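You operate a simulated robot arm through the tools that you are given. There is no shell and no other tool.

You are at the controls of a simulated two-armed robot. One attempt, no reset.

JOB
Check and sort the cup in the loop, turn the dial off and slide the purple and blue clips in.
Fine: CLEAR goes on the green tray, HOLD on the purple tray.

It is judged by the outcome, as a careful person would: the job done as asked, and still so three seconds after it is handed in. It fails if anything else is knocked over, pushed out of place, dropped, spilled or broken.

ROBOT AND FRAMES
Two 7-joint arms with fingered hands on one trunk that stands fixed in place. Base frame: the origin is at the foot of the trunk, x ahead of it, y to its left, z up. Readings come in cm, rad, newtons and seconds.
The left shoulder is at [18.3, 12.5, 112.6], the right one opposite. With the tool pointing down near the work surface each hand reaches from about 58 to 96 cm from the base axis, measured 20 degrees to its own side. Payload 3.7 kg a hand.
Tool frame (each hand has its own): the origin (TCP) lies between the finger pads and is the grasp point; the fingertips stand 2.5 cm ahead of it; z points along the fingers, y is the line along which they close. The gripper opens to 8.8 cm. The gripper's body begins 2.9 cm behind the TCP. The gripper is a hand of 5 fingers: y runs from the thumb to the fingers, the wrist lies at [-1.3, -9.7, -16.2] in the tool frame, and closing takes about 1.5 s.
Orientation is that of the tool frame in the base frame, as a unit quaternion [x, y, z, w]. With the fingers straight down and the wrist toward the robot, the tool's x, y and z point along [0, 1, 0], [1, 0, 0] and [0, 0, -1] of the base frame.

CONTROLS
- The arms move only by the tool nudge_tool. It takes "left_rows", "right_rows" or both (then of equal length, played together; a hand with none holds still); each is a list of rows, each a list of 2 entries, a list of its own where there are three numbers: the shift along the tool's x, y, z in units of 40 mm (1.0 is 40 mm), then the turn, a rotation vector about the tool's x, y, z in units of 4 degrees (1.0 is 4 degrees). In form: [[[tx, ty, tz], [rx, ry, rz]], ...]. A call has 1 to 20 rows; each row shifts and turns the commanded pose from where the row before left it, along the tool's axes as they then stand. "left_hand" and "right_hand" are, for a hand that has rows, the closure, from 0 (fully open) to 1 (shut), set as the call begins (left out, the last holds). A call with a number of a shift or a turn outside -1 to 1 is refused whole. Each row takes 0.2 s and may step no farther than 5 cm and 0.15 rad from the row before; otherwise, or with a gripper value out of range, the whole call is refused. Where a pose cannot be reached the arm comes as near as it can. A force on the tool above 50 N (or 10 N above the force at the start of the call, whichever is more), or a blocked arm, ends the call early, and 0.2 s more pass. The fingers move at their own pace (about 4.5 cm/s each) and stop on an object; they squeeze with about 31 N. The grip force told is the motor's: it shows also when the fingers shut on nothing. Time passes only in rows, and 0.2 s behind the last, so rows that do not move let the fingers close. It gives the time, the measured TCP pose, the force on the tool (base axes), the opening and the grip force at its end, in the units of the frame above (readings bear some noise), with the torque about the TCP (base axes, N m) and any sound that the robot's microphone picked up.
- Cameras (640 x 400 px; columns grow to the right, rows downward): "scene" is now at [29, -3.62, 127.3]; the picture's right is [-0.39, -0.92, 0.00], its down [-0.44, 0.19, -0.88] and it looks along [0.81, -0.35, -0.48] (base axes); focal length 227 px, centre (320, 200). "left" rides on the left gripper at [-5.9, -7.9, -10.5] in its tool frame; the picture's right is [-0.73, -0.32, 0.61], its down [0.62, -0.68, 0.38] and it looks along [0.29, 0.66, 0.70] (tool axes); focal length 234 px, centre (320, 200). "right" rides on the right gripper at [5.9, -7.9, -10.5] in its tool frame; the picture's right is [-0.73, 0.32, -0.61], its down [-0.62, -0.68, 0.38] and it looks along [-0.29, 0.66, 0.70] (tool axes); focal length 234 px, centre (320, 200). There is no depth. A picture from a camera that has moved, and an enlarged one, comes with that camera's place and axes in the base frame and with its lens.
- grab_frame(camera): a new picture of that camera. It takes no simulated time.
- move_column(by): slides the trunk up (or, below 0, down) by that many cm; the arms and the scene camera ride with it, the base frame stays. It gives what a move gives, with no picture.
- grasp_type(shape, hand): the hand has 5 fingers and takes this shape, open, in about a second: jaw (thumb against the fingers, like two jaws); tri (thumb and two fingers); tip (a fingertip pinch); poke (one finger out to press); point (the index stretched); flat (the hand flat); cup (the hand cupped); fist (a fist). The gripper value then closes the fingers along that shape, each until it touches; the sizes above hold for jaw. It gives what a move gives, with no picture.
- aim_head(pan, tilt): turns the head with the scene camera to pan (to the left, within 1.396 rad either way) and tilt (down, from -0.506 to 1.204), counted from straight ahead of the robot. It gives what a move gives.
- inspect(camera, box): a new picture of the part [left, top, right, bottom] of that camera's present view, enlarged. It takes no simulated time.
- hand_in(): hands the job in; it is judged then, once.

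Nothing tells you positions but the pictures and the camera data. Unless the task says otherwise, let go and move clear before handing in.

The tools are called as name(argument=value, ...) on one line, values as JSON. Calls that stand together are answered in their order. nudge_tool: Moves the arms, as the interface text tells. Its arguments: {"type":"object","properties":{"left_rows":{"type":"array"},"left_hand":{"type":"number"},"right_rows":{"type":"array"},"right_hand":{"type":"number"}},"required":[]} The other tools are called the same way: move_column (by) slides the trunk up or down; grasp_type (shape, hand) gives the hand a shape; aim_head (pan, tilt) turns the head that bears the scene camera; grab_frame (camera) takes a picture; inspect (camera, box) takes an enlarged picture of a part of a camera's view; hand_in () hands the job in.

At the start:

```text
time: 0.0
left_ee_pos: [49.77, 7.0, 111.99]
left_ee_rot: [0.707, 0.707, 0.0, 0.002]
left_ft_force: [0.2, -1.0, -0.4]
left_torque: [-0.01, 0.0, 0.03]
left_opening: 8.74
left_finger_force: 0.0
left_shape: jaw
right_ee_pos: [43.79, -40.58, 119.34]
right_ee_rot: [0.707, 0.707, 0.0, 0.0]
right_ft_force: [-0.3, 0.1, 0.1]
right_torque: [0.01, 0.01, 0.02]
right_opening: 8.77
right_finger_force: 0.1
right_shape: jaw
trunk travel left (down, up): [-15.0, 26.5]
head pan, tilt: [-0.405, 0.497]
```

scene: 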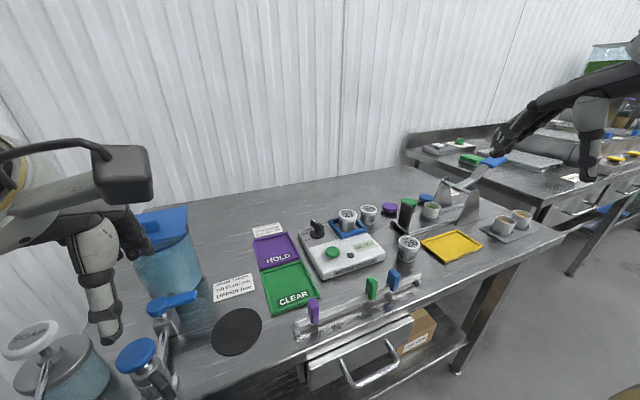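
right: 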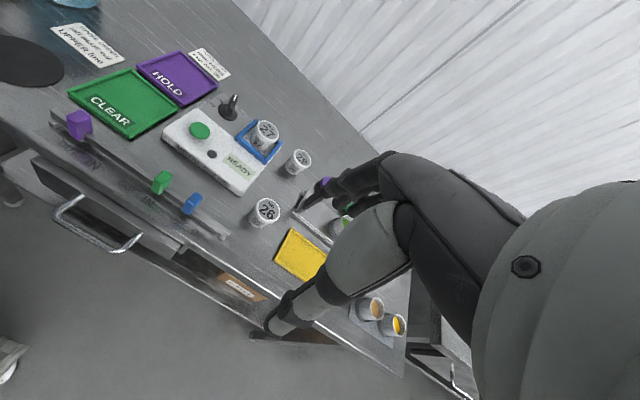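
left: 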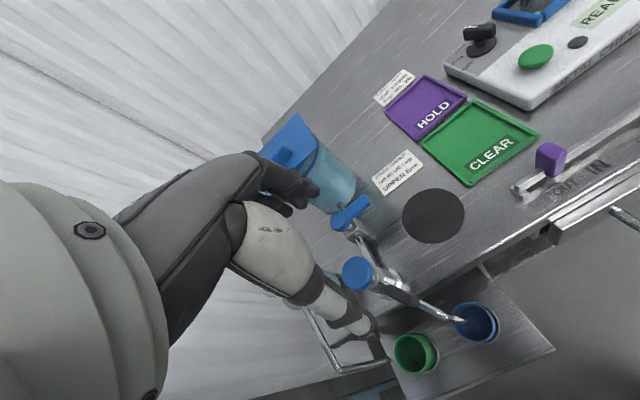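

I see a bench with a tester (dial, green button, blue loop holding a cup), HOLD and CLEAR trays, a rail with purple, green and blue clips, and several cups and signs. I'll zoom in first to read the labels before moving.

inspect(camera="scene", box=[200, 190, 340, 330])

inspect(camera="scene", box=[290, 190, 430, 290])

inspect(camera="scene", box=[280, 250, 440, 350])

inspect(camera="left", box=[360, 60, 520, 200])

inspect(camera="right", box=[150, 80, 310, 230])

inspect(camera="left", box=[480, 0, 640, 240])

```text
2.86 times, centred on (270, 260) of scene
camera zoom: at [29.0, -3.62, 127.3], right [-0.39, -0.92, 0.0], down [-0.44, 0.19, -0.88], along [0.81, -0.35, -0.48], focal length 647 px, centre (463, 29)
```

zoom: 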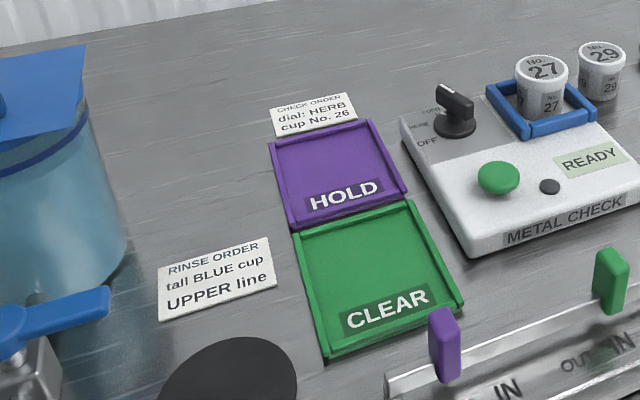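

```text
4.00 times, centred on (360, 240) of scene
camera zoom: at [29.0, -3.62, 127.3], right [-0.39, -0.92, 0.0], down [-0.44, 0.19, -0.88], along [0.81, -0.35, -0.48], focal length 906 px, centre (160, 40)
```

zoom: 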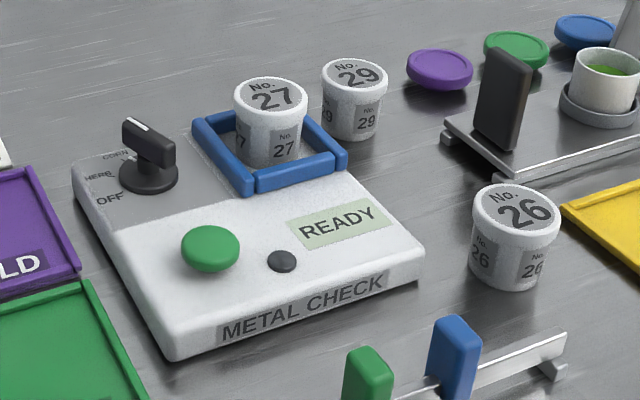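

```text
4.00 times, centred on (360, 300) of scene
camera zoom: at [29.0, -3.62, 127.3], right [-0.39, -0.92, 0.0], down [-0.44, 0.19, -0.88], along [0.81, -0.35, -0.48], focal length 906 px, centre (160, -200)
```

zoom: 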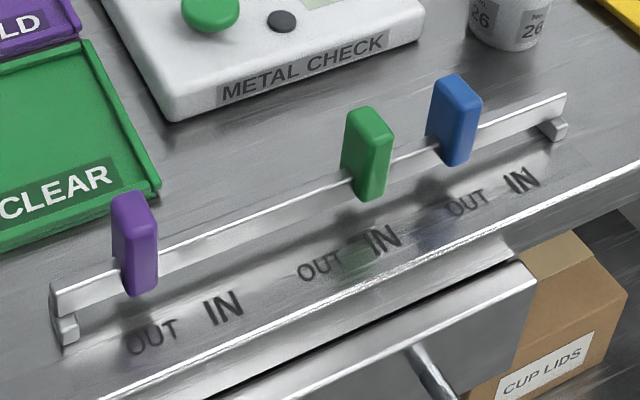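

```text
2.86 times, centred on (440, 130) of left
camera zoom: at [41.9, 1.13, 122.43], right [-0.32, -0.73, -0.61], down [-0.68, 0.62, -0.38], along [0.66, 0.29, -0.7], focal length 669 px, centre (-23, 400)
```

zoom: 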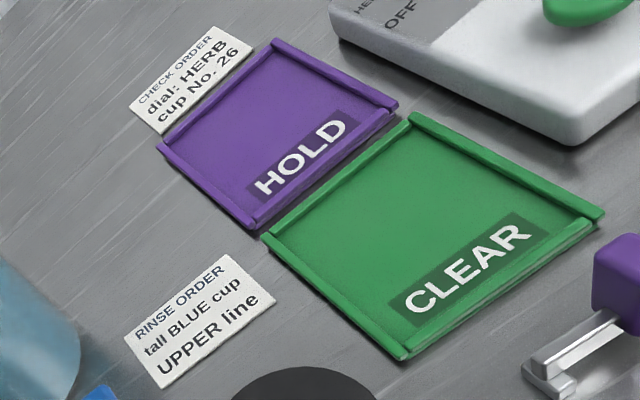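

```text
2.67 times, centred on (230, 155) of right
camera zoom: at [35.98, -34.68, 129.77], right [0.32, -0.73, 0.61], down [-0.68, -0.62, -0.38], along [0.66, -0.29, -0.7], focal length 624 px, centre (560, 320)
```

zoom: 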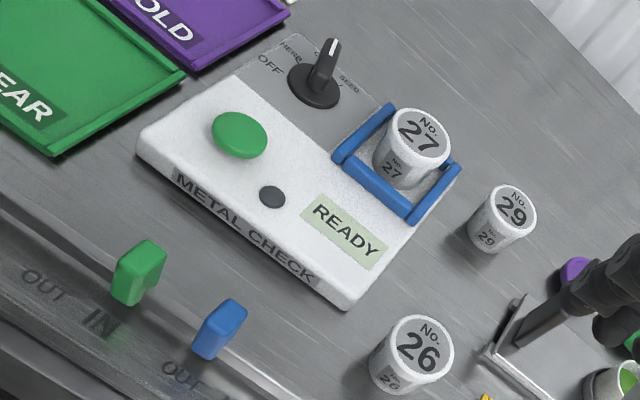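

```text
1.67 times, centred on (560, 120) of left
camera zoom: at [41.9, 1.13, 122.43], right [-0.32, -0.73, -0.61], down [-0.68, 0.62, -0.38], along [0.66, 0.29, -0.7], focal length 390 px, centre (-80, 333)
```

zoom: 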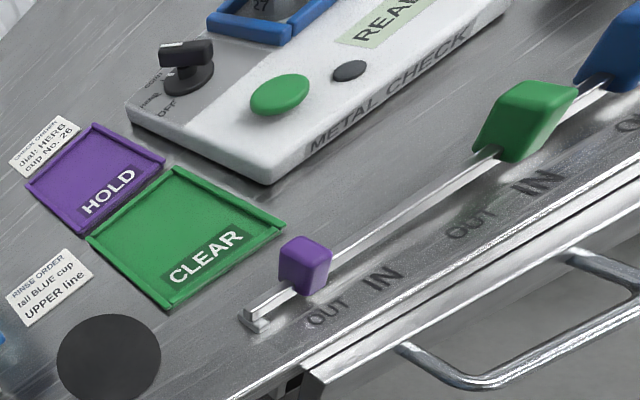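

The loop holds cup No. 27, while the check order card on the bench names No. 26 and HERB; I need to see what the dial is set to now. I'll zoom in on the dial, cups and display from each camera.

inspect(camera="right", box=[205, 85, 255, 125])

inspect(camera="scene", box=[300, 212, 350, 246])

inspect(camera="left", box=[445, 10, 525, 70])

inspect(camera="scene", box=[380, 180, 550, 270])

inspect(camera="right", box=[40, 10, 240, 110])

```text
10.00 times, centred on (230, 105) of right
camera zoom: at [35.98, -34.68, 129.77], right [0.32, -0.73, 0.61], down [-0.68, -0.62, -0.38], along [0.66, -0.29, -0.7], focal length 2342 px, centre (1220, 1150)
```

zoom: 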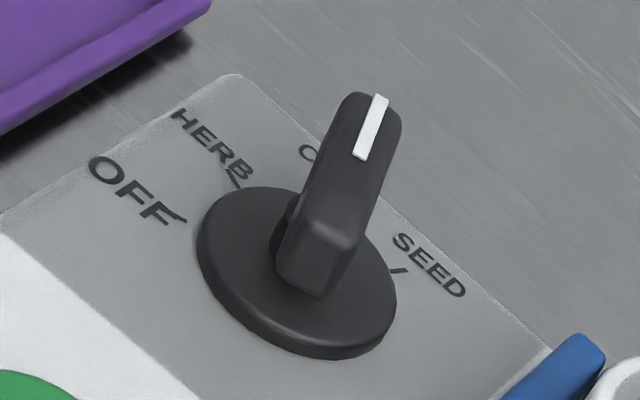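

```text
11.76 times, centred on (325, 229) of scene
camera zoom: at [29.0, -3.62, 127.3], right [-0.39, -0.92, 0.0], down [-0.44, 0.19, -0.88], along [0.81, -0.35, -0.48], focal length 2666 px, centre (261, -141)
```

zoom: 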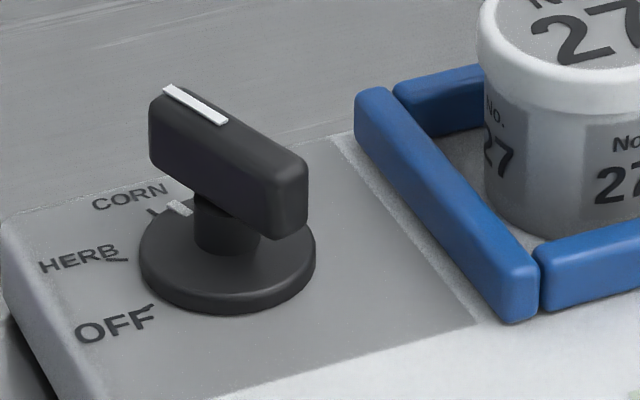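

```text
6.67 times, centred on (485, 40) of left
camera zoom: at [41.9, 1.13, 122.43], right [-0.32, -0.73, -0.61], down [-0.68, 0.62, -0.38], along [0.66, 0.29, -0.7], focal length 1561 px, centre (-780, 1267)
```

zoom: 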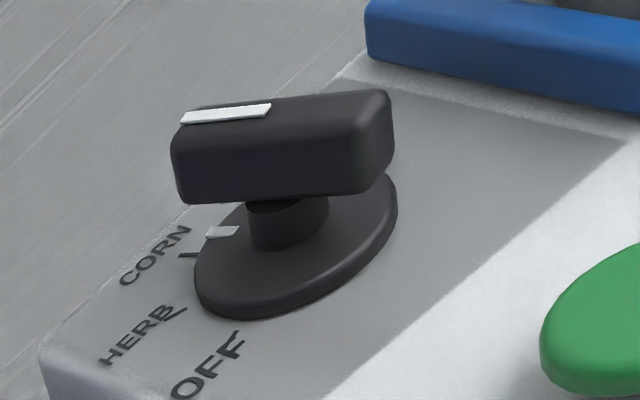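

```text
3.76 times, centred on (465, 225) of scene
camera zoom: at [29.0, -3.62, 127.3], right [-0.39, -0.92, 0.0], down [-0.44, 0.19, -0.88], along [0.81, -0.35, -0.48], focal length 853 px, centre (-226, 106)
```

zoom: 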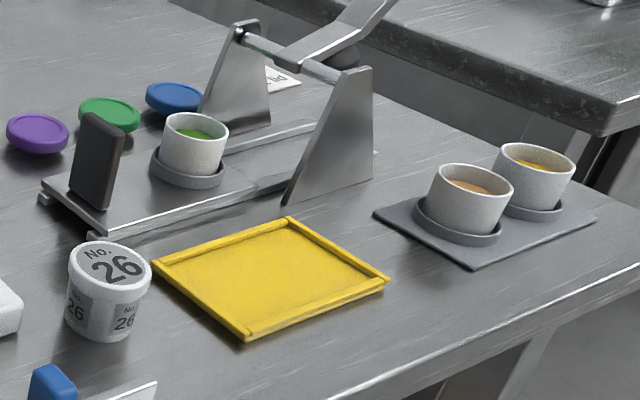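

```text
3.20 times, centred on (140, 60) of right
camera zoom: at [35.98, -34.68, 129.77], right [0.32, -0.73, 0.61], down [-0.68, -0.62, -0.38], along [0.66, -0.29, -0.7], focal length 749 px, centre (896, 648)
```

zoom: 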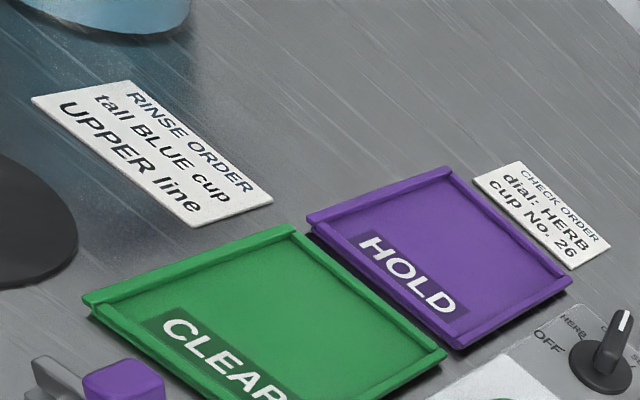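

The dial stands at CORN and the display shows READY; the check order card is about another cup (No. 26), so I'll test cup No. 27 in the loop on the dial setting it was left at. From triangulation the button is near [66.4, -22.9, 90.3]; first I'll shape the right hand for poking and see where the finger lies.

grasp_type(shape="poke", hand="right")

grab_frame(camera="right")

grab_frame(camera="scene")

```text
time: 0.9
left_ee_pos: [49.68, 6.96, 112.07]
left_ee_rot: [0.706, 0.708, 0.0, 0.001]
left_ft_force: [-0.9, -0.1, 0.3]
left_torque: [0.0, 0.0, 0.0]
left_opening: 8.76
left_finger_force: 0.1
left_shape: jaw
right_ee_pos: [43.81, -40.56, 119.23]
right_ee_rot: [0.707, 0.708, 0.0, 0.0]
right_ft_force: [-0.4, -0.9, -0.3]
right_torque: [0.0, 0.0, 0.0]
right_opening: 0.01
right_finger_force: 0.0
right_shape: poke
trunk travel left (down, up): [-15.0, 26.5]
head pan, tilt: [-0.405, 0.497]
```

```text
taken
camera right: at [35.98, -34.67, 129.77], right [0.32, -0.73, 0.61], down [-0.68, -0.62, -0.38], along [0.66, -0.29, -0.7], focal length 234 px, centre (320, 200)
```

right: 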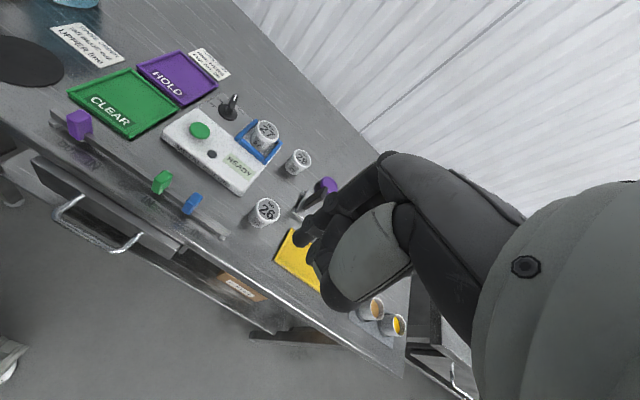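

```text
taken
camera scene: at [29.0, -3.62, 127.3], right [-0.39, -0.92, 0.0], down [-0.44, 0.19, -0.88], along [0.81, -0.35, -0.48], focal length 227 px, centre (320, 200)
```

scene: 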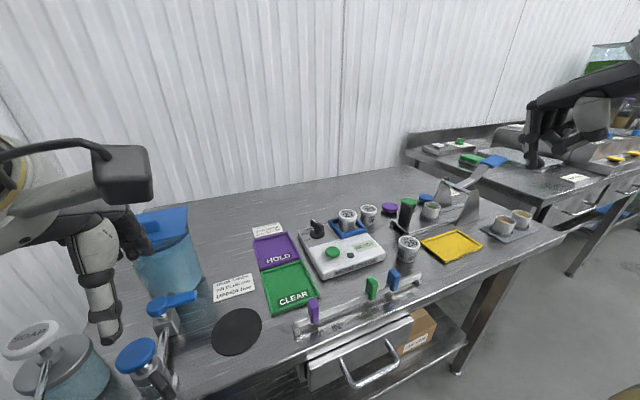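

The poke shape has the index finger extended down. I'll zoom in to locate its tip relative to the TCP before moving.

inspect(camera="scene", box=[490, 70, 640, 190])

inspect(camera="right", box=[270, 150, 430, 320])

```text
3.33 times, centred on (565, 130) of scene
camera zoom: at [29.0, -3.62, 127.3], right [-0.39, -0.92, 0.0], down [-0.44, 0.19, -0.88], along [0.81, -0.35, -0.48], focal length 755 px, centre (-497, 433)
```

zoom: 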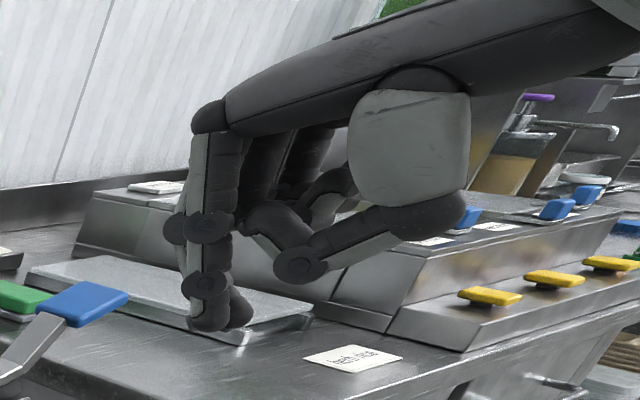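

```text
2.35 times, centred on (350, 235) of right
camera zoom: at [35.98, -34.67, 129.77], right [0.32, -0.73, 0.61], down [-0.68, -0.62, -0.38], along [0.66, -0.29, -0.7], focal length 551 px, centre (249, 118)
```

zoom: 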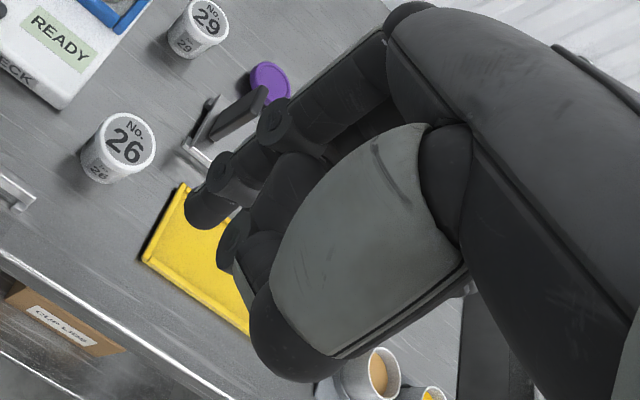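

The index tip sits about 2.3–2.5 cm ahead of the TCP, slightly to tool +x. I'll carry the right hand over the button at a safe height and look again.

nudge_tool(right_rows=[[[0.5, 0.7, 0.3], [0, 0, 0]], [[0.5, 0.7, 0.3], [0, 0, 0]], [[0.5, 0.7, 0.4], [0, 0, 0]], [[0.5, 0.7, 0.4], [0, 0, 0]], [[0.5, 0.7, 0.5], [0, 0, 0]], [[0.5, 0.7, 0.5], [0, 0, 0]], [[0.5, 0.7, 0.6], [0, 0, 0]], [[0.5, 0.7, 0.6], [0, 0, 0]], [[0, 0, 0], [0, 0, 0]]])

grab_frame(camera="scene")

grab_frame(camera="right")

grab_frame(camera="left")

```text
time: 2.9
left_ee_pos: [49.77, 6.96, 112.19]
left_ee_rot: [0.707, 0.707, 0.0, 0.002]
left_ft_force: [-0.6, -0.5, 0.1]
left_torque: [0.02, 0.0, 0.0]
left_opening: 8.75
left_finger_force: 0.1
left_shape: jaw
right_ee_pos: [66.31, -24.42, 104.88]
right_ee_rot: [0.706, 0.708, 0.0, 0.0]
right_ft_force: [-1.0, -0.2, 1.0]
right_torque: [0.01, -0.05, 0.0]
right_opening: 0.01
right_finger_force: 0.0
right_shape: poke
trunk travel left (down, up): [-15.0, 26.5]
head pan, tilt: [-0.405, 0.497]
```

```text
taken
camera scene: at [28.92, -3.62, 127.33], right [-0.39, -0.92, 0.0], down [-0.44, 0.19, -0.88], along [0.81, -0.35, -0.48], focal length 227 px, centre (320, 200)
```

scene: 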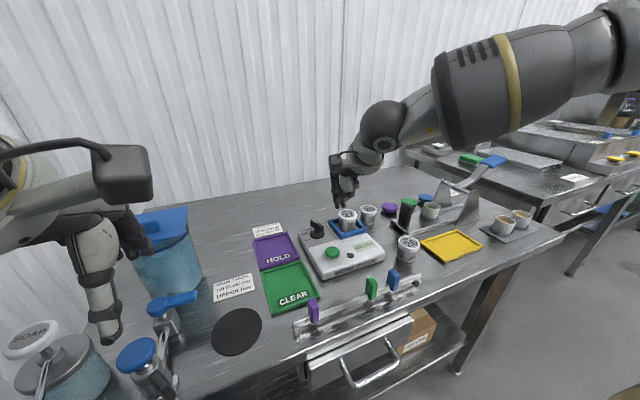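

```text
taken
camera right: at [58.41, -18.57, 115.33], right [0.32, -0.73, 0.61], down [-0.68, -0.62, -0.38], along [0.66, -0.29, -0.7], focal length 234 px, centre (320, 200)
```

right: 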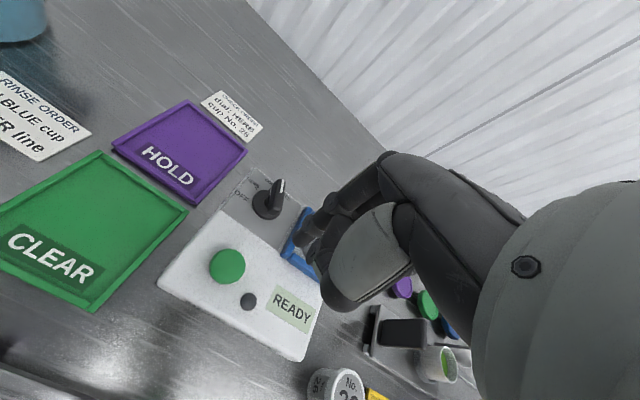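

```text
taken
camera left: at [41.82, 1.13, 122.49], right [-0.32, -0.73, -0.61], down [-0.68, 0.62, -0.39], along [0.66, 0.29, -0.69], focal length 234 px, centre (320, 200)
```

left: 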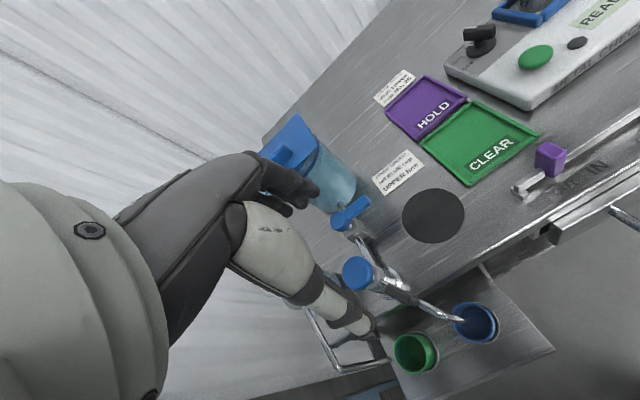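

The hand is above the tester. I'll zoom on the fingertip from scene and right views to set the lateral alignment over the button.

inspect(camera="scene", box=[310, 140, 410, 220])

inspect(camera="right", box=[180, 140, 400, 320])

```text
5.00 times, centred on (360, 180) of scene
camera zoom: at [28.92, -3.62, 127.33], right [-0.39, -0.92, 0.0], down [-0.44, 0.19, -0.88], along [0.81, -0.35, -0.48], focal length 1133 px, centre (120, 300)
```

zoom: 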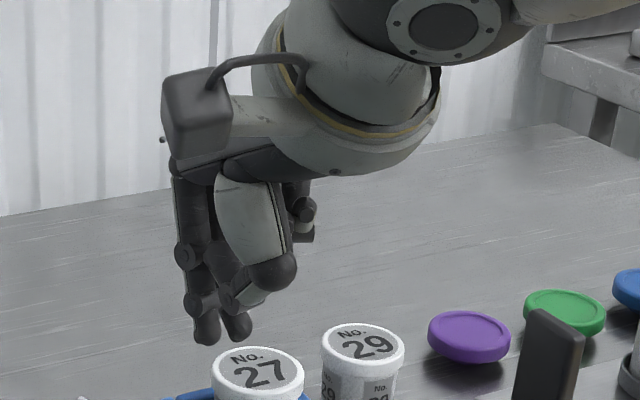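

```text
2.22 times, centred on (290, 230) of right
camera zoom: at [58.41, -18.57, 115.33], right [0.32, -0.73, 0.61], down [-0.68, -0.62, -0.38], along [0.66, -0.29, -0.7], focal length 520 px, centre (387, 133)
```

zoom: 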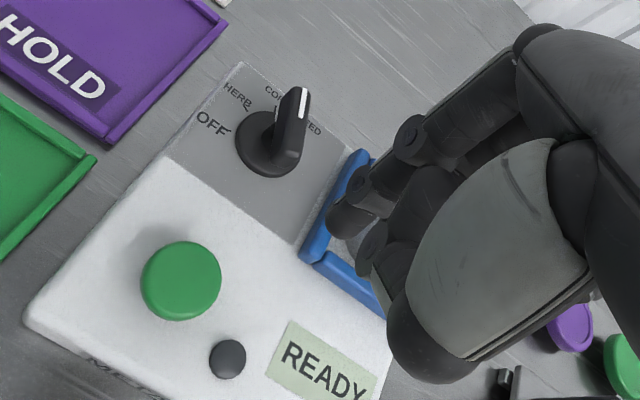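

The fingertip is essentially under the TCP. I'll shift over the button, descend to about 2 cm above it, then creep down.

nudge_tool(right_rows=[[[0.36, 0, 0.2], [0, 0, 0]], [[0, 0, 0.6], [0, 0, 0]], [[0, 0, 0.6], [0, 0, 0]], [[0, 0, 0.6], [0, 0, 0]], [[0, 0, 0.4], [0, 0, 0]], [[0, 0, 0], [0, 0, 0]]])

inspect(camera="scene", box=[290, 190, 410, 290])

grab_frame(camera="right")

```text
time: 4.3
left_ee_pos: [49.73, 6.97, 112.05]
left_ee_rot: [0.706, 0.708, 0.0, 0.002]
left_ft_force: [0.5, -0.9, 0.1]
left_torque: [-0.04, 0.02, 0.01]
left_opening: 8.76
left_finger_force: 0.0
left_shape: jaw
right_ee_pos: [66.2, -23.1, 95.25]
right_ee_rot: [0.707, 0.707, 0.0, 0.0]
right_ft_force: [-0.2, -0.9, 0.8]
right_torque: [-0.01, 0.0, -0.03]
right_opening: 0.0
right_finger_force: 0.1
right_shape: poke
trunk travel left (down, up): [-15.0, 26.5]
head pan, tilt: [-0.405, 0.497]
```

```text
4.00 times, centred on (350, 240) of scene
camera zoom: at [28.98, -3.61, 127.31], right [-0.39, -0.92, 0.0], down [-0.44, 0.19, -0.88], along [0.81, -0.35, -0.48], focal length 906 px, centre (200, 40)
```

zoom: 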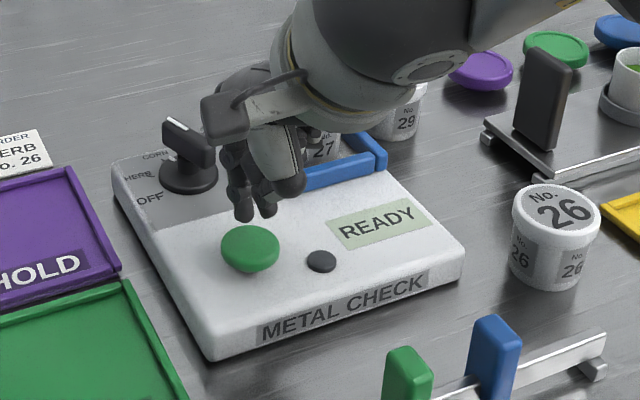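

```text
taken
camera right: at [58.35, -17.19, 105.75], right [0.32, -0.73, 0.61], down [-0.68, -0.62, -0.38], along [0.66, -0.29, -0.7], focal length 234 px, centre (320, 200)
```

right: 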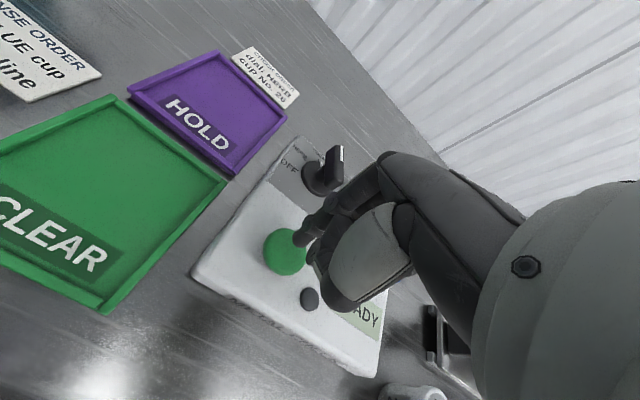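

The index tip is directly over the green button with about 2 cm to go. I'll creep down and press gently.

nudge_tool(right_rows=[[[0, 0, 0.1], [0, 0, 0]], [[0, 0, 0.1], [0, 0, 0]], [[0, 0, 0.1], [0, 0, 0]], [[0, 0, 0.1], [0, 0, 0]], [[0, 0, 0.07], [0, 0, 0]]])

inspect(camera="scene", box=[290, 190, 410, 290])

```text
time: 5.5
left_ee_pos: [49.69, 7.01, 112.02]
left_ee_rot: [0.706, 0.708, 0.0, 0.001]
left_ft_force: [0.0, -0.2, -0.5]
left_torque: [0.03, -0.03, 0.0]
left_opening: 8.76
left_finger_force: 0.1
left_shape: jaw
right_ee_pos: [66.18, -23.12, 93.18]
right_ee_rot: [0.707, 0.707, -0.001, 0.0]
right_ft_force: [0.0, 0.0, 0.8]
right_torque: [0.01, -0.02, 0.03]
right_opening: 0.0
right_finger_force: 0.1
right_shape: poke
trunk travel left (down, up): [-15.0, 26.5]
head pan, tilt: [-0.405, 0.497]
```

```text
4.00 times, centred on (350, 240) of scene
camera zoom: at [28.99, -3.62, 127.3], right [-0.39, -0.92, 0.0], down [-0.44, 0.19, -0.88], along [0.81, -0.35, -0.48], focal length 906 px, centre (200, 40)
```

zoom: 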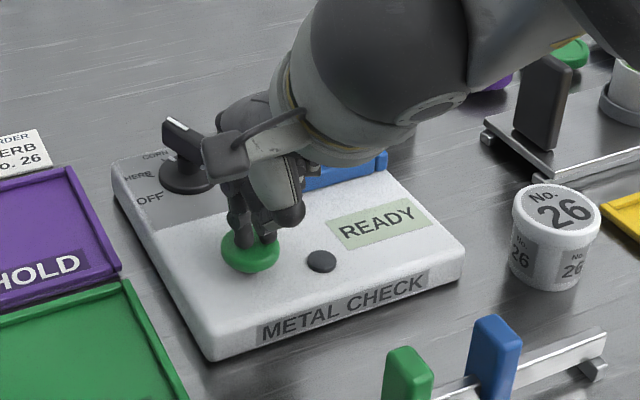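

The tip is just touching or about to touch the button. I'll continue pressing in 2 mm steps.

nudge_tool(right_rows=[[[0, 0, 0.05], [0, 0, 0]], [[0, 0, 0.05], [0, 0, 0]], [[0, 0, 0.05], [0, 0, 0]]])

inspect(camera="scene", box=[290, 190, 410, 290])

```text
time: 6.3
left_ee_pos: [49.61, 7.0, 112.1]
left_ee_rot: [0.707, 0.708, 0.001, 0.002]
left_ft_force: [-0.7, 0.3, 0.7]
left_torque: [-0.03, 0.03, -0.03]
left_opening: 8.76
left_finger_force: 0.1
left_shape: jaw
right_ee_pos: [66.23, -23.13, 92.83]
right_ee_rot: [0.706, 0.708, 0.0, 0.0]
right_ft_force: [-0.3, 0.6, 2.0]
right_torque: [-0.04, 0.02, -0.03]
right_opening: 0.0
right_finger_force: 0.1
right_shape: poke
trunk travel left (down, up): [-15.0, 26.5]
head pan, tilt: [-0.405, 0.497]
heard: click
```

```text
4.00 times, centred on (350, 240) of scene
camera zoom: at [28.96, -3.6, 127.31], right [-0.39, -0.92, 0.0], down [-0.44, 0.19, -0.88], along [0.81, -0.35, -0.48], focal length 906 px, centre (200, 40)
```

zoom: 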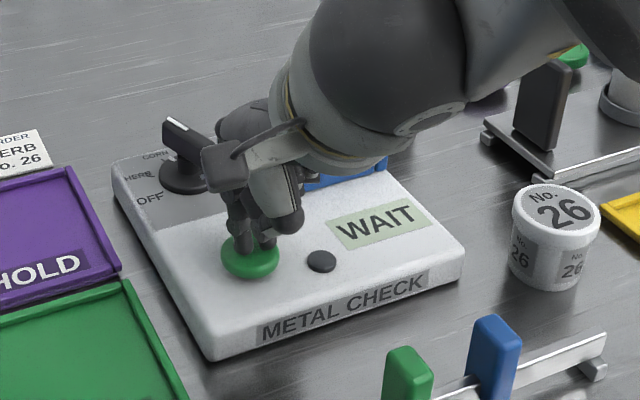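

A click was heard and the display reads WAIT. I'll lift off the button and wait for the result.

nudge_tool(right_rows=[[[0, 0, -0.2], [0, 0, 0]], [[0, 0, -0.5], [0, 0, 0]], [[0, 0, -0.8], [0, 0, 0]], [[0, 0, -0.8], [0, 0, 0]], [[0, 0, 0], [0, 0, 0]]])

inspect(camera="scene", box=[290, 190, 410, 290])

```text
time: 7.5
left_ee_pos: [49.74, 6.94, 111.98]
left_ee_rot: [0.706, 0.708, 0.0, 0.002]
left_ft_force: [-0.7, -0.8, 0.5]
left_torque: [0.0, 0.03, -0.01]
left_opening: 8.77
left_finger_force: 0.0
left_shape: jaw
right_ee_pos: [66.27, -23.28, 101.9]
right_ee_rot: [0.706, 0.708, -0.001, -0.001]
right_ft_force: [-0.3, -1.0, -0.6]
right_torque: [0.04, 0.0, 0.0]
right_opening: 0.02
right_finger_force: 0.1
right_shape: poke
trunk travel left (down, up): [-15.0, 26.5]
head pan, tilt: [-0.405, 0.497]
```

```text
4.00 times, centred on (350, 240) of scene
camera zoom: at [29.05, -3.63, 127.27], right [-0.39, -0.92, 0.0], down [-0.44, 0.19, -0.88], along [0.81, -0.35, -0.48], focal length 906 px, centre (200, 40)
```

zoom: 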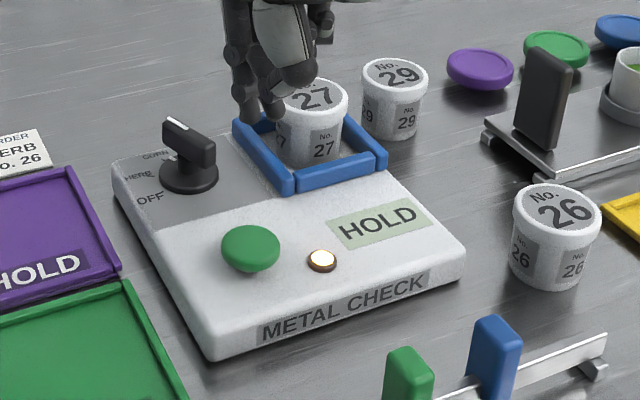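

The display now reads HOLD with the lamp lit. I'll open the hand to the jaw shape (which also lets more time pass), then re-read the display to confirm.

grasp_type(shape="jaw", hand="right")

inspect(camera="scene", box=[290, 170, 430, 290])

grab_frame(camera="right")

```text
time: 8.4
left_ee_pos: [49.8, 6.93, 112.01]
left_ee_rot: [0.706, 0.708, 0.001, 0.002]
left_ft_force: [-0.3, -0.1, 0.6]
left_torque: [0.04, 0.04, 0.02]
left_opening: 8.78
left_finger_force: 0.2
left_shape: jaw
right_ee_pos: [66.24, -23.38, 101.99]
right_ee_rot: [0.706, 0.708, 0.0, -0.001]
right_ft_force: [-0.3, -0.7, -0.3]
right_torque: [0.01, -0.01, 0.0]
right_opening: 8.79
right_finger_force: 0.1
right_shape: jaw
trunk travel left (down, up): [-15.0, 26.5]
head pan, tilt: [-0.405, 0.497]
```

```text
3.33 times, centred on (360, 230) of scene
camera zoom: at [29.0, -3.62, 127.29], right [-0.39, -0.92, 0.0], down [-0.44, 0.19, -0.88], along [0.81, -0.35, -0.48], focal length 755 px, centre (187, 100)
```

zoom: 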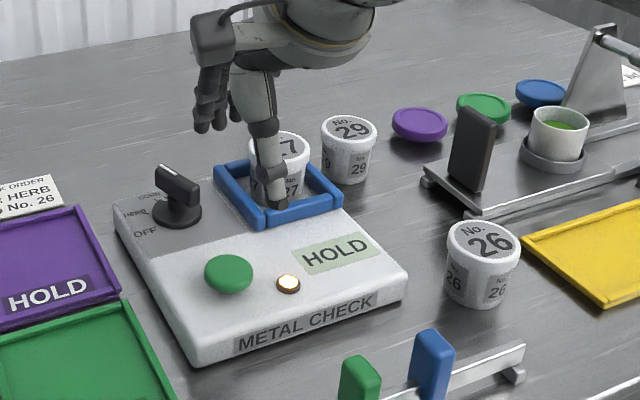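

```text
taken
camera right: at [58.4, -17.38, 112.51], right [0.32, -0.73, 0.61], down [-0.68, -0.62, -0.38], along [0.66, -0.29, -0.7], focal length 234 px, centre (320, 200)
```

right: 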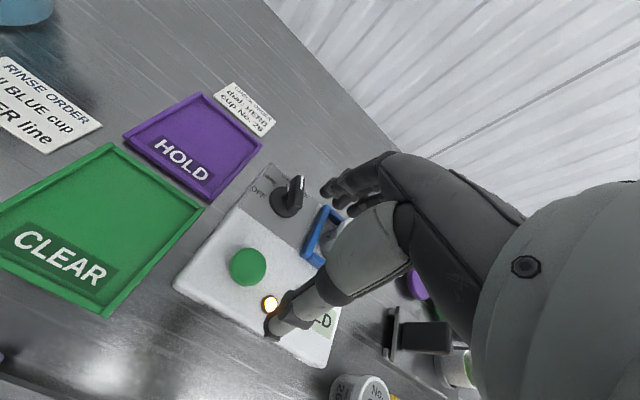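

HOLD is confirmed, so cup 27 goes on the purple tray. I'll move the open hand above the cup at about (75.2, -31.9) and check the alignment.

nudge_tool(right_rows=[[[-0.53, 0.56, 0], [0, 0, 0]], [[-0.53, 0.56, 0], [0, 0, 0]], [[-0.53, 0.56, 0], [0, 0, 0]], [[-0.53, 0.56, 0], [0, 0, 0]], [[0, 0, 0], [0, 0, 0]]])

inspect(camera="scene", box=[310, 150, 430, 250])

grab_frame(camera="right")

```text
time: 9.6
left_ee_pos: [49.73, 6.9, 112.21]
left_ee_rot: [0.707, 0.708, 0.0, 0.001]
left_ft_force: [0.7, 1.0, -0.3]
left_torque: [0.0, 0.04, 0.01]
left_opening: 8.76
left_finger_force: 0.1
left_shape: jaw
right_ee_pos: [74.87, -31.4, 102.18]
right_ee_rot: [0.707, 0.707, 0.001, -0.001]
right_ft_force: [0.1, 0.8, 0.5]
right_torque: [0.01, 0.01, -0.03]
right_opening: 8.8
right_finger_force: 0.1
right_shape: jaw
trunk travel left (down, up): [-15.0, 26.5]
head pan, tilt: [-0.405, 0.497]
```

```text
4.00 times, centred on (370, 200) of scene
camera zoom: at [28.96, -3.61, 127.31], right [-0.39, -0.92, 0.0], down [-0.44, 0.19, -0.88], along [0.81, -0.35, -0.48], focal length 906 px, centre (120, 200)
```

zoom: 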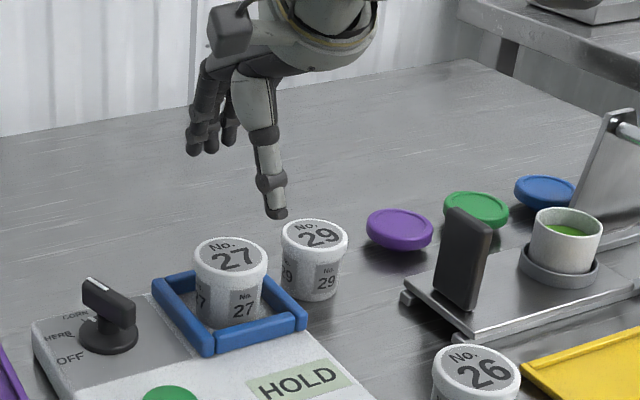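

```text
taken
camera right: at [67.11, -25.61, 112.64], right [0.32, -0.73, 0.61], down [-0.68, -0.62, -0.38], along [0.66, -0.29, -0.7], focal length 234 px, centre (320, 200)
```

right: 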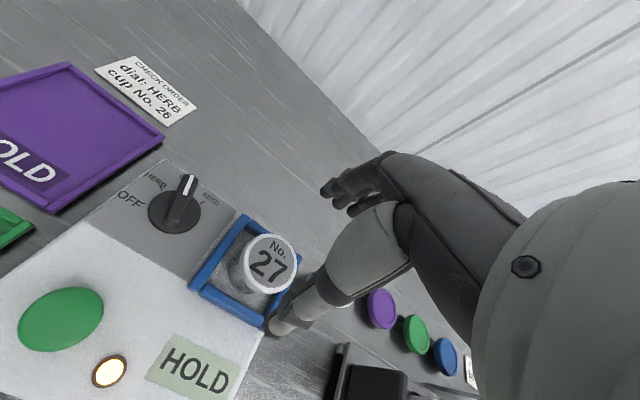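

The cup is at about (75.2, -31.75); I'm almost centred. I'll correct and go down to just above the loop frame, then look.

nudge_tool(right_rows=[[[-0.08, 0.08, 0.4], [0, 0, 0]], [[0, 0, 0.5], [0, 0, 0]], [[0, 0, 0.5], [0, 0, 0]], [[0, 0, 0.4], [0, 0, 0]], [[0, 0, 0.2], [0, 0, 0]], [[0, 0, 0], [0, 0, 0]]])

inspect(camera="scene", box=[310, 170, 410, 250])

inspect(camera="right", box=[160, 120, 440, 340])

```text
time: 11.0
left_ee_pos: [49.78, 6.98, 112.12]
left_ee_rot: [0.706, 0.708, 0.0, 0.0]
left_ft_force: [-0.1, -0.7, -0.7]
left_torque: [0.0, -0.01, 0.0]
left_opening: 8.79
left_finger_force: 0.2
left_shape: jaw
right_ee_pos: [75.36, -31.84, 93.98]
right_ee_rot: [0.707, 0.708, 0.0, 0.0]
right_ft_force: [1.1, -0.3, -0.1]
right_torque: [0.0, 0.03, -0.03]
right_opening: 8.81
right_finger_force: 0.0
right_shape: jaw
trunk travel left (down, up): [-15.0, 26.5]
head pan, tilt: [-0.405, 0.497]
```

```text
5.00 times, centred on (360, 210) of scene
camera zoom: at [28.98, -3.61, 127.3], right [-0.39, -0.92, 0.0], down [-0.44, 0.19, -0.88], along [0.81, -0.35, -0.48], focal length 1133 px, centre (120, 150)
```

zoom: 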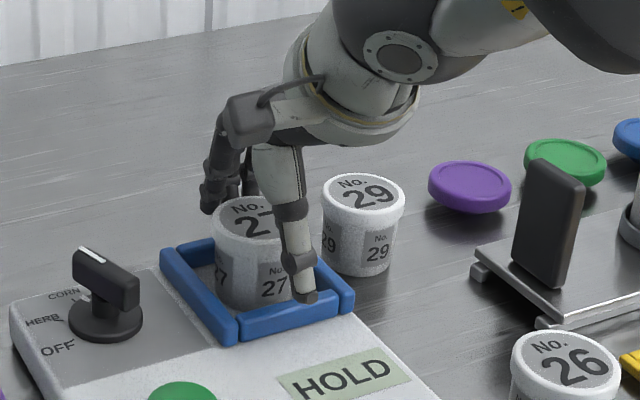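

```text
1.82 times, centred on (300, 230) of right
camera zoom: at [67.51, -25.98, 104.46], right [0.32, -0.73, 0.61], down [-0.68, -0.62, -0.38], along [0.66, -0.29, -0.7], focal length 426 px, centre (356, 146)
```

zoom: 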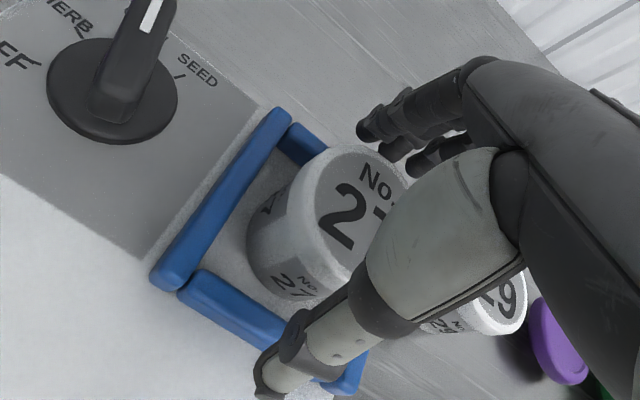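

The thumb is just outside the near wall of the loop and the fingers behind the cup. I'll go down 3 mm more and close.

nudge_tool(right_rows=[[[0.03, 0, 0.08], [0, 0, 0]], [[0, 0, 0], [0, 0, 0]]])

nudge_tool(right_rows=[[[0, 0, 0], [0, 0, 0]], [[0, 0, 0], [0, 0, 0]], [[0, 0, 0], [0, 0, 0]], [[0, 0, 0], [0, 0, 0]], [[0, 0, 0], [0, 0, 0]], [[0, 0, 0], [0, 0, 0]], [[0, 0, 0], [0, 0, 0]], [[0, 0, 0], [0, 0, 0]]], right_hand=1.0)

inspect(camera="scene", box=[310, 170, 410, 250])

inspect(camera="right", box=[160, 120, 440, 340])

```text
time: 11.6
left_ee_pos: [49.73, 6.98, 112.06]
left_ee_rot: [0.706, 0.708, 0.0, 0.001]
left_ft_force: [0.1, -1.0, 0.1]
left_torque: [-0.03, 0.0, 0.0]
left_opening: 8.76
left_finger_force: 0.1
left_shape: jaw
right_ee_pos: [75.49, -31.77, 93.67]
right_ee_rot: [0.707, 0.707, 0.0, 0.001]
right_ft_force: [-1.2, 0.8, -0.2]
right_torque: [0.02, 0.04, -0.01]
right_opening: 8.8
right_finger_force: 0.1
right_shape: jaw
trunk travel left (down, up): [-15.0, 26.5]
head pan, tilt: [-0.405, 0.497]
```

```text
time: 13.4
left_ee_pos: [49.79, 7.01, 112.09]
left_ee_rot: [0.706, 0.708, 0.0, 0.001]
left_ft_force: [-0.2, 0.0, -0.4]
left_torque: [0.0, -0.02, 0.02]
left_opening: 8.74
left_finger_force: 0.1
left_shape: jaw
right_ee_pos: [75.46, -31.78, 93.72]
right_ee_rot: [0.707, 0.707, 0.0, -0.001]
right_ft_force: [-1.1, -0.2, 0.2]
right_torque: [0.01, 0.0, 0.03]
right_opening: 4.21
right_finger_force: 31.1
right_shape: jaw
trunk travel left (down, up): [-15.0, 26.5]
head pan, tilt: [-0.405, 0.497]
```

```text
5.00 times, centred on (360, 210) of scene
camera zoom: at [29.01, -3.62, 127.29], right [-0.39, -0.92, 0.0], down [-0.44, 0.19, -0.88], along [0.81, -0.35, -0.48], focal length 1133 px, centre (120, 150)
```

zoom: 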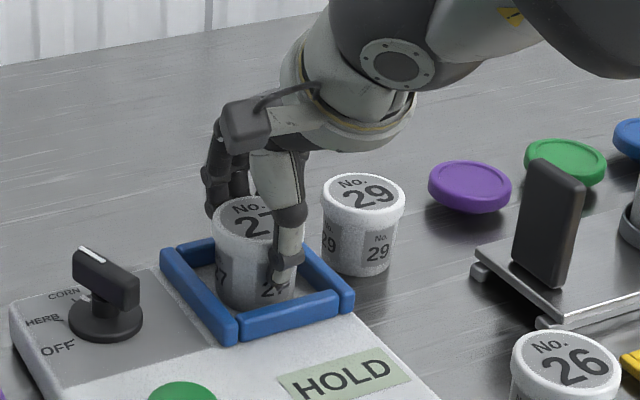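

```text
1.82 times, centred on (300, 230) of right
camera zoom: at [67.57, -25.86, 104.14], right [0.32, -0.73, 0.61], down [-0.68, -0.62, -0.38], along [0.66, -0.29, -0.7], focal length 426 px, centre (356, 146)
```

zoom: 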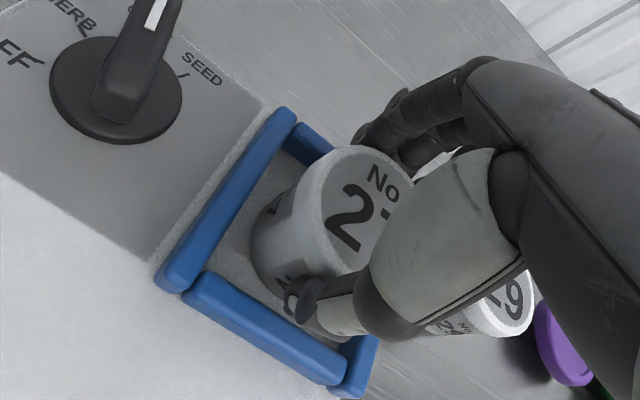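

The cup is gripped (4.2 cm opening, 31 N). I'll lift straight up gently and check that it comes along cleanly.

nudge_tool(right_rows=[[[0, 0, -0.1], [0, 0, 0]], [[0, 0, -0.2], [0, 0, 0]], [[0, 0, -0.2], [0, 0, 0]], [[0, 0, -0.3], [0, 0, 0]], [[0, 0, -0.4], [0, 0, 0]], [[0, 0, -0.4], [0, 0, 0]], [[0, 0, -0.4], [0, 0, 0]], [[0, 0, 0], [0, 0, 0]]])

inspect(camera="scene", box=[290, 150, 430, 260])

grab_frame(camera="right")

```text
time: 15.2
left_ee_pos: [49.84, 6.97, 112.09]
left_ee_rot: [0.706, 0.708, -0.001, 0.0]
left_ft_force: [0.6, -0.3, 0.3]
left_torque: [0.01, -0.01, 0.04]
left_opening: 8.79
left_finger_force: 0.1
left_shape: jaw
right_ee_pos: [75.45, -31.87, 101.56]
right_ee_rot: [0.707, 0.708, 0.0, 0.0]
right_ft_force: [-0.5, -0.1, -1.1]
right_torque: [0.02, 0.01, -0.03]
right_opening: 4.22
right_finger_force: 31.0
right_shape: jaw
trunk travel left (down, up): [-15.0, 26.5]
head pan, tilt: [-0.405, 0.497]
```

```text
3.64 times, centred on (360, 205) of scene
camera zoom: at [29.03, -3.63, 127.28], right [-0.39, -0.92, 0.0], down [-0.44, 0.19, -0.88], along [0.81, -0.35, -0.48], focal length 824 px, centre (174, 182)
```

zoom: 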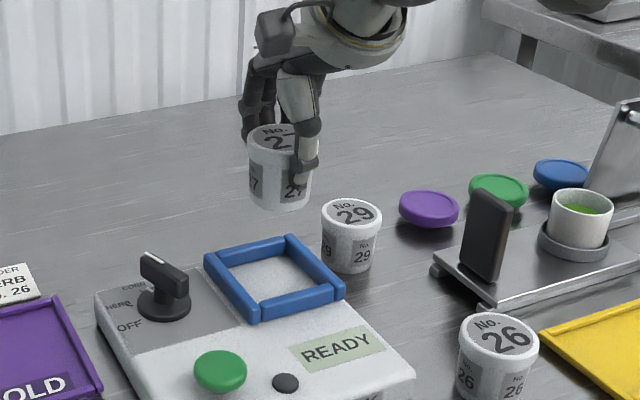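

```text
taken
camera right: at [67.69, -26.01, 112.06], right [0.32, -0.73, 0.61], down [-0.68, -0.62, -0.38], along [0.66, -0.29, -0.7], focal length 234 px, centre (320, 200)
```

right: 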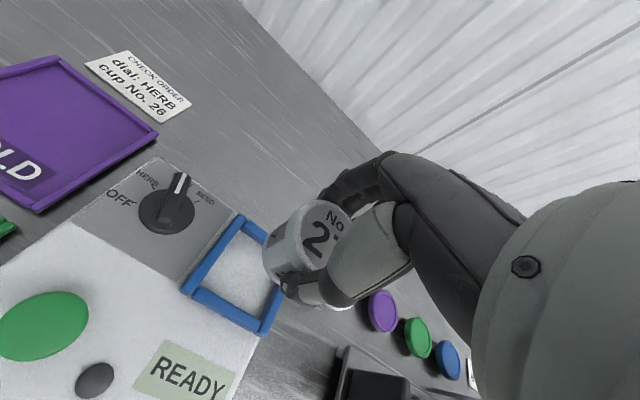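

Cup 27 is lifted upright and clear. I'll carry it left over the dial, well above, to over the HOLD tray centre at about (76.5, -11.5).

nudge_tool(right_rows=[[[0.2, 0.02, 0], [0, 0, 0]], [[0.5, 0.03, 0], [0, 0, 0]], [[0.7, 0.03, 0], [0, 0, 0]], [[0.7, 0.03, 0], [0, 0, 0]], [[0.7, 0.04, 0], [0, 0, 0]], [[0.7, 0.04, 0], [0, 0, 0]], [[0.7, 0.04, 0], [0, 0, 0]], [[0.5, 0.03, 0], [0, 0, 0]], [[0.4, 0, 0], [0, 0, 0]], [[0, 0, 0], [0, 0, 0]]])

grab_frame(camera="scene")

grab_frame(camera="right")

grab_frame(camera="left")

```text
time: 17.4
left_ee_pos: [49.73, 6.87, 112.19]
left_ee_rot: [0.706, 0.708, -0.001, 0.001]
left_ft_force: [0.3, 0.3, -0.8]
left_torque: [0.01, 0.02, -0.01]
left_opening: 8.77
left_finger_force: 0.1
left_shape: jaw
right_ee_pos: [76.47, -11.41, 101.85]
right_ee_rot: [0.707, 0.707, 0.0, -0.001]
right_ft_force: [-0.2, -0.1, -0.7]
right_torque: [0.01, 0.03, 0.0]
right_opening: 4.18
right_finger_force: 30.8
right_shape: jaw
trunk travel left (down, up): [-15.0, 26.5]
head pan, tilt: [-0.405, 0.497]
```

```text
taken
camera scene: at [28.97, -3.61, 127.31], right [-0.39, -0.92, 0.0], down [-0.44, 0.19, -0.88], along [0.81, -0.35, -0.48], focal length 227 px, centre (320, 200)
```

scene: 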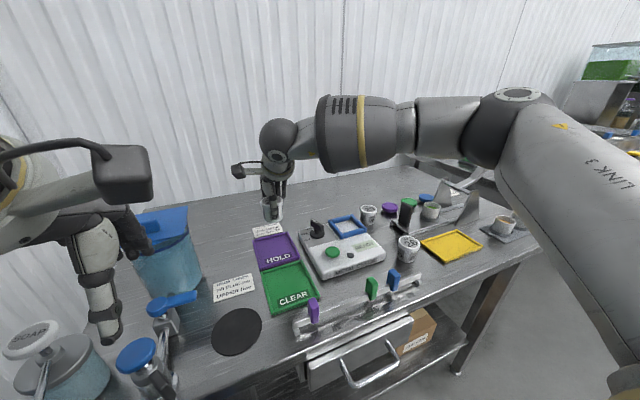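

```text
taken
camera right: at [68.62, -5.48, 112.28], right [0.32, -0.73, 0.61], down [-0.68, -0.62, -0.38], along [0.66, -0.29, -0.7], focal length 234 px, centre (320, 200)
```

right: 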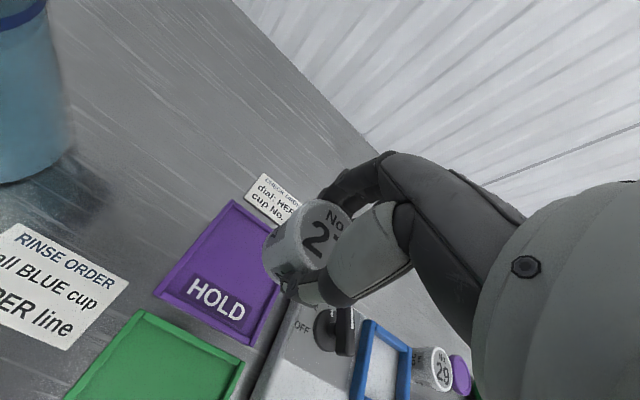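

```text
taken
camera left: at [41.87, 1.13, 122.46], right [-0.32, -0.73, -0.61], down [-0.68, 0.62, -0.39], along [0.66, 0.29, -0.7], focal length 234 px, centre (320, 200)
```

left: 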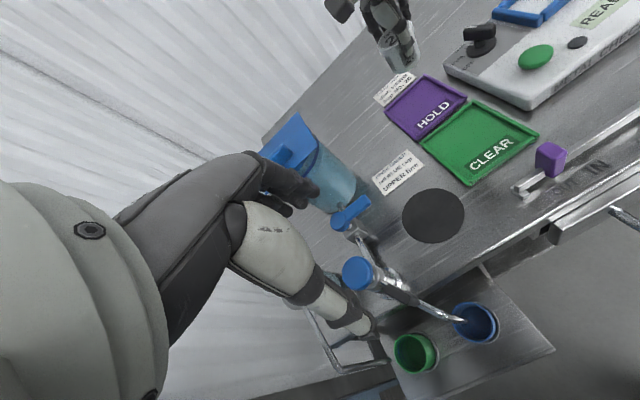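

The cup is above the purple tray. I'll lower to about 1 cm above it and check.

nudge_tool(right_rows=[[[0.05, 0.06, 0.3], [0, 0, 0]], [[0, 0, 0.5], [0, 0, 0]], [[0, 0, 0.5], [0, 0, 0]], [[0, 0, 0.4], [0, 0, 0]], [[0, 0, 0.3], [0, 0, 0]], [[0, 0, 0.2], [0, 0, 0]], [[0, 0, 0], [0, 0, 0]]])

inspect(camera="scene", box=[220, 190, 340, 290])

inspect(camera="left", box=[350, 30, 490, 150])

grab_frame(camera="right")

```text
time: 19.0
left_ee_pos: [49.67, 6.91, 112.18]
left_ee_rot: [0.706, 0.708, 0.001, 0.001]
left_ft_force: [-0.2, 0.0, 0.5]
left_torque: [0.03, 0.01, -0.03]
left_opening: 8.77
left_finger_force: 0.1
left_shape: jaw
right_ee_pos: [76.77, -11.19, 92.81]
right_ee_rot: [0.708, 0.707, 0.0, 0.0]
right_ft_force: [0.2, 0.1, -0.3]
right_torque: [0.05, 0.01, -0.01]
right_opening: 4.2
right_finger_force: 31.0
right_shape: jaw
trunk travel left (down, up): [-15.0, 26.5]
head pan, tilt: [-0.405, 0.497]
```

```text
4.00 times, centred on (280, 240) of scene
camera zoom: at [28.99, -3.62, 127.3], right [-0.39, -0.92, 0.0], down [-0.44, 0.19, -0.88], along [0.81, -0.35, -0.48], focal length 906 px, centre (480, 40)
```

zoom: 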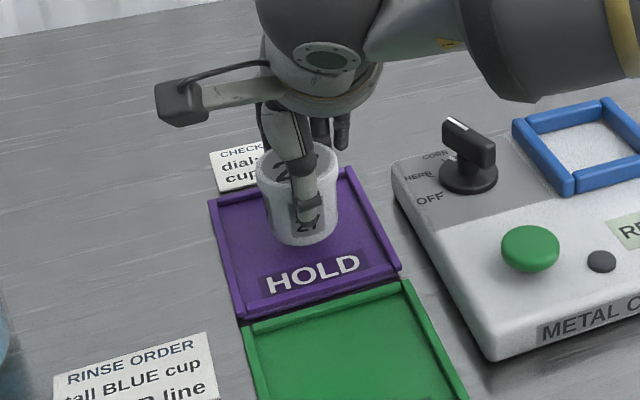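

```text
3.33 times, centred on (420, 90) of left
camera zoom: at [41.89, 1.13, 122.44], right [-0.32, -0.73, -0.61], down [-0.68, 0.62, -0.39], along [0.66, 0.29, -0.7], focal length 781 px, centre (-13, 567)
```

zoom: 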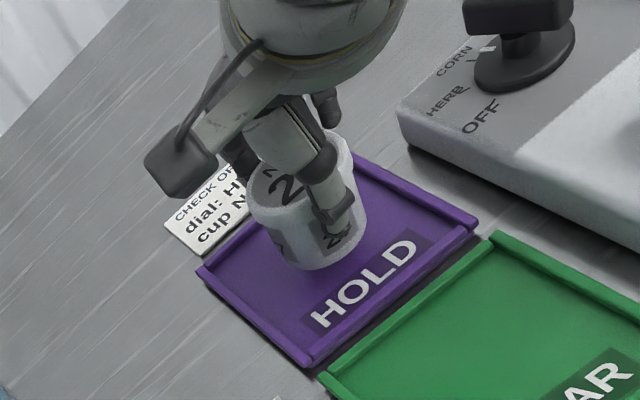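

```text
taken
camera right: at [68.93, -5.28, 103.32], right [0.32, -0.73, 0.61], down [-0.68, -0.62, -0.38], along [0.66, -0.29, -0.7], focal length 234 px, centre (320, 200)
```

right: 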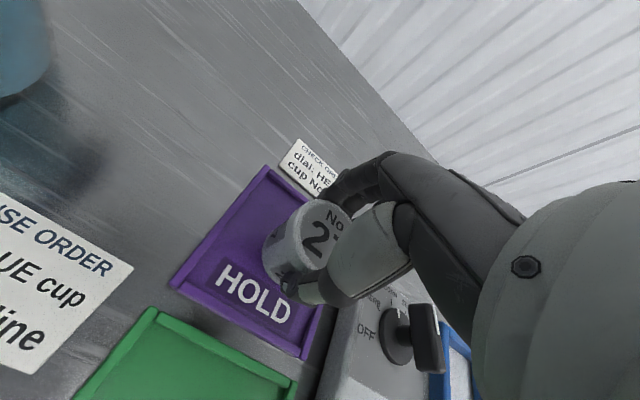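

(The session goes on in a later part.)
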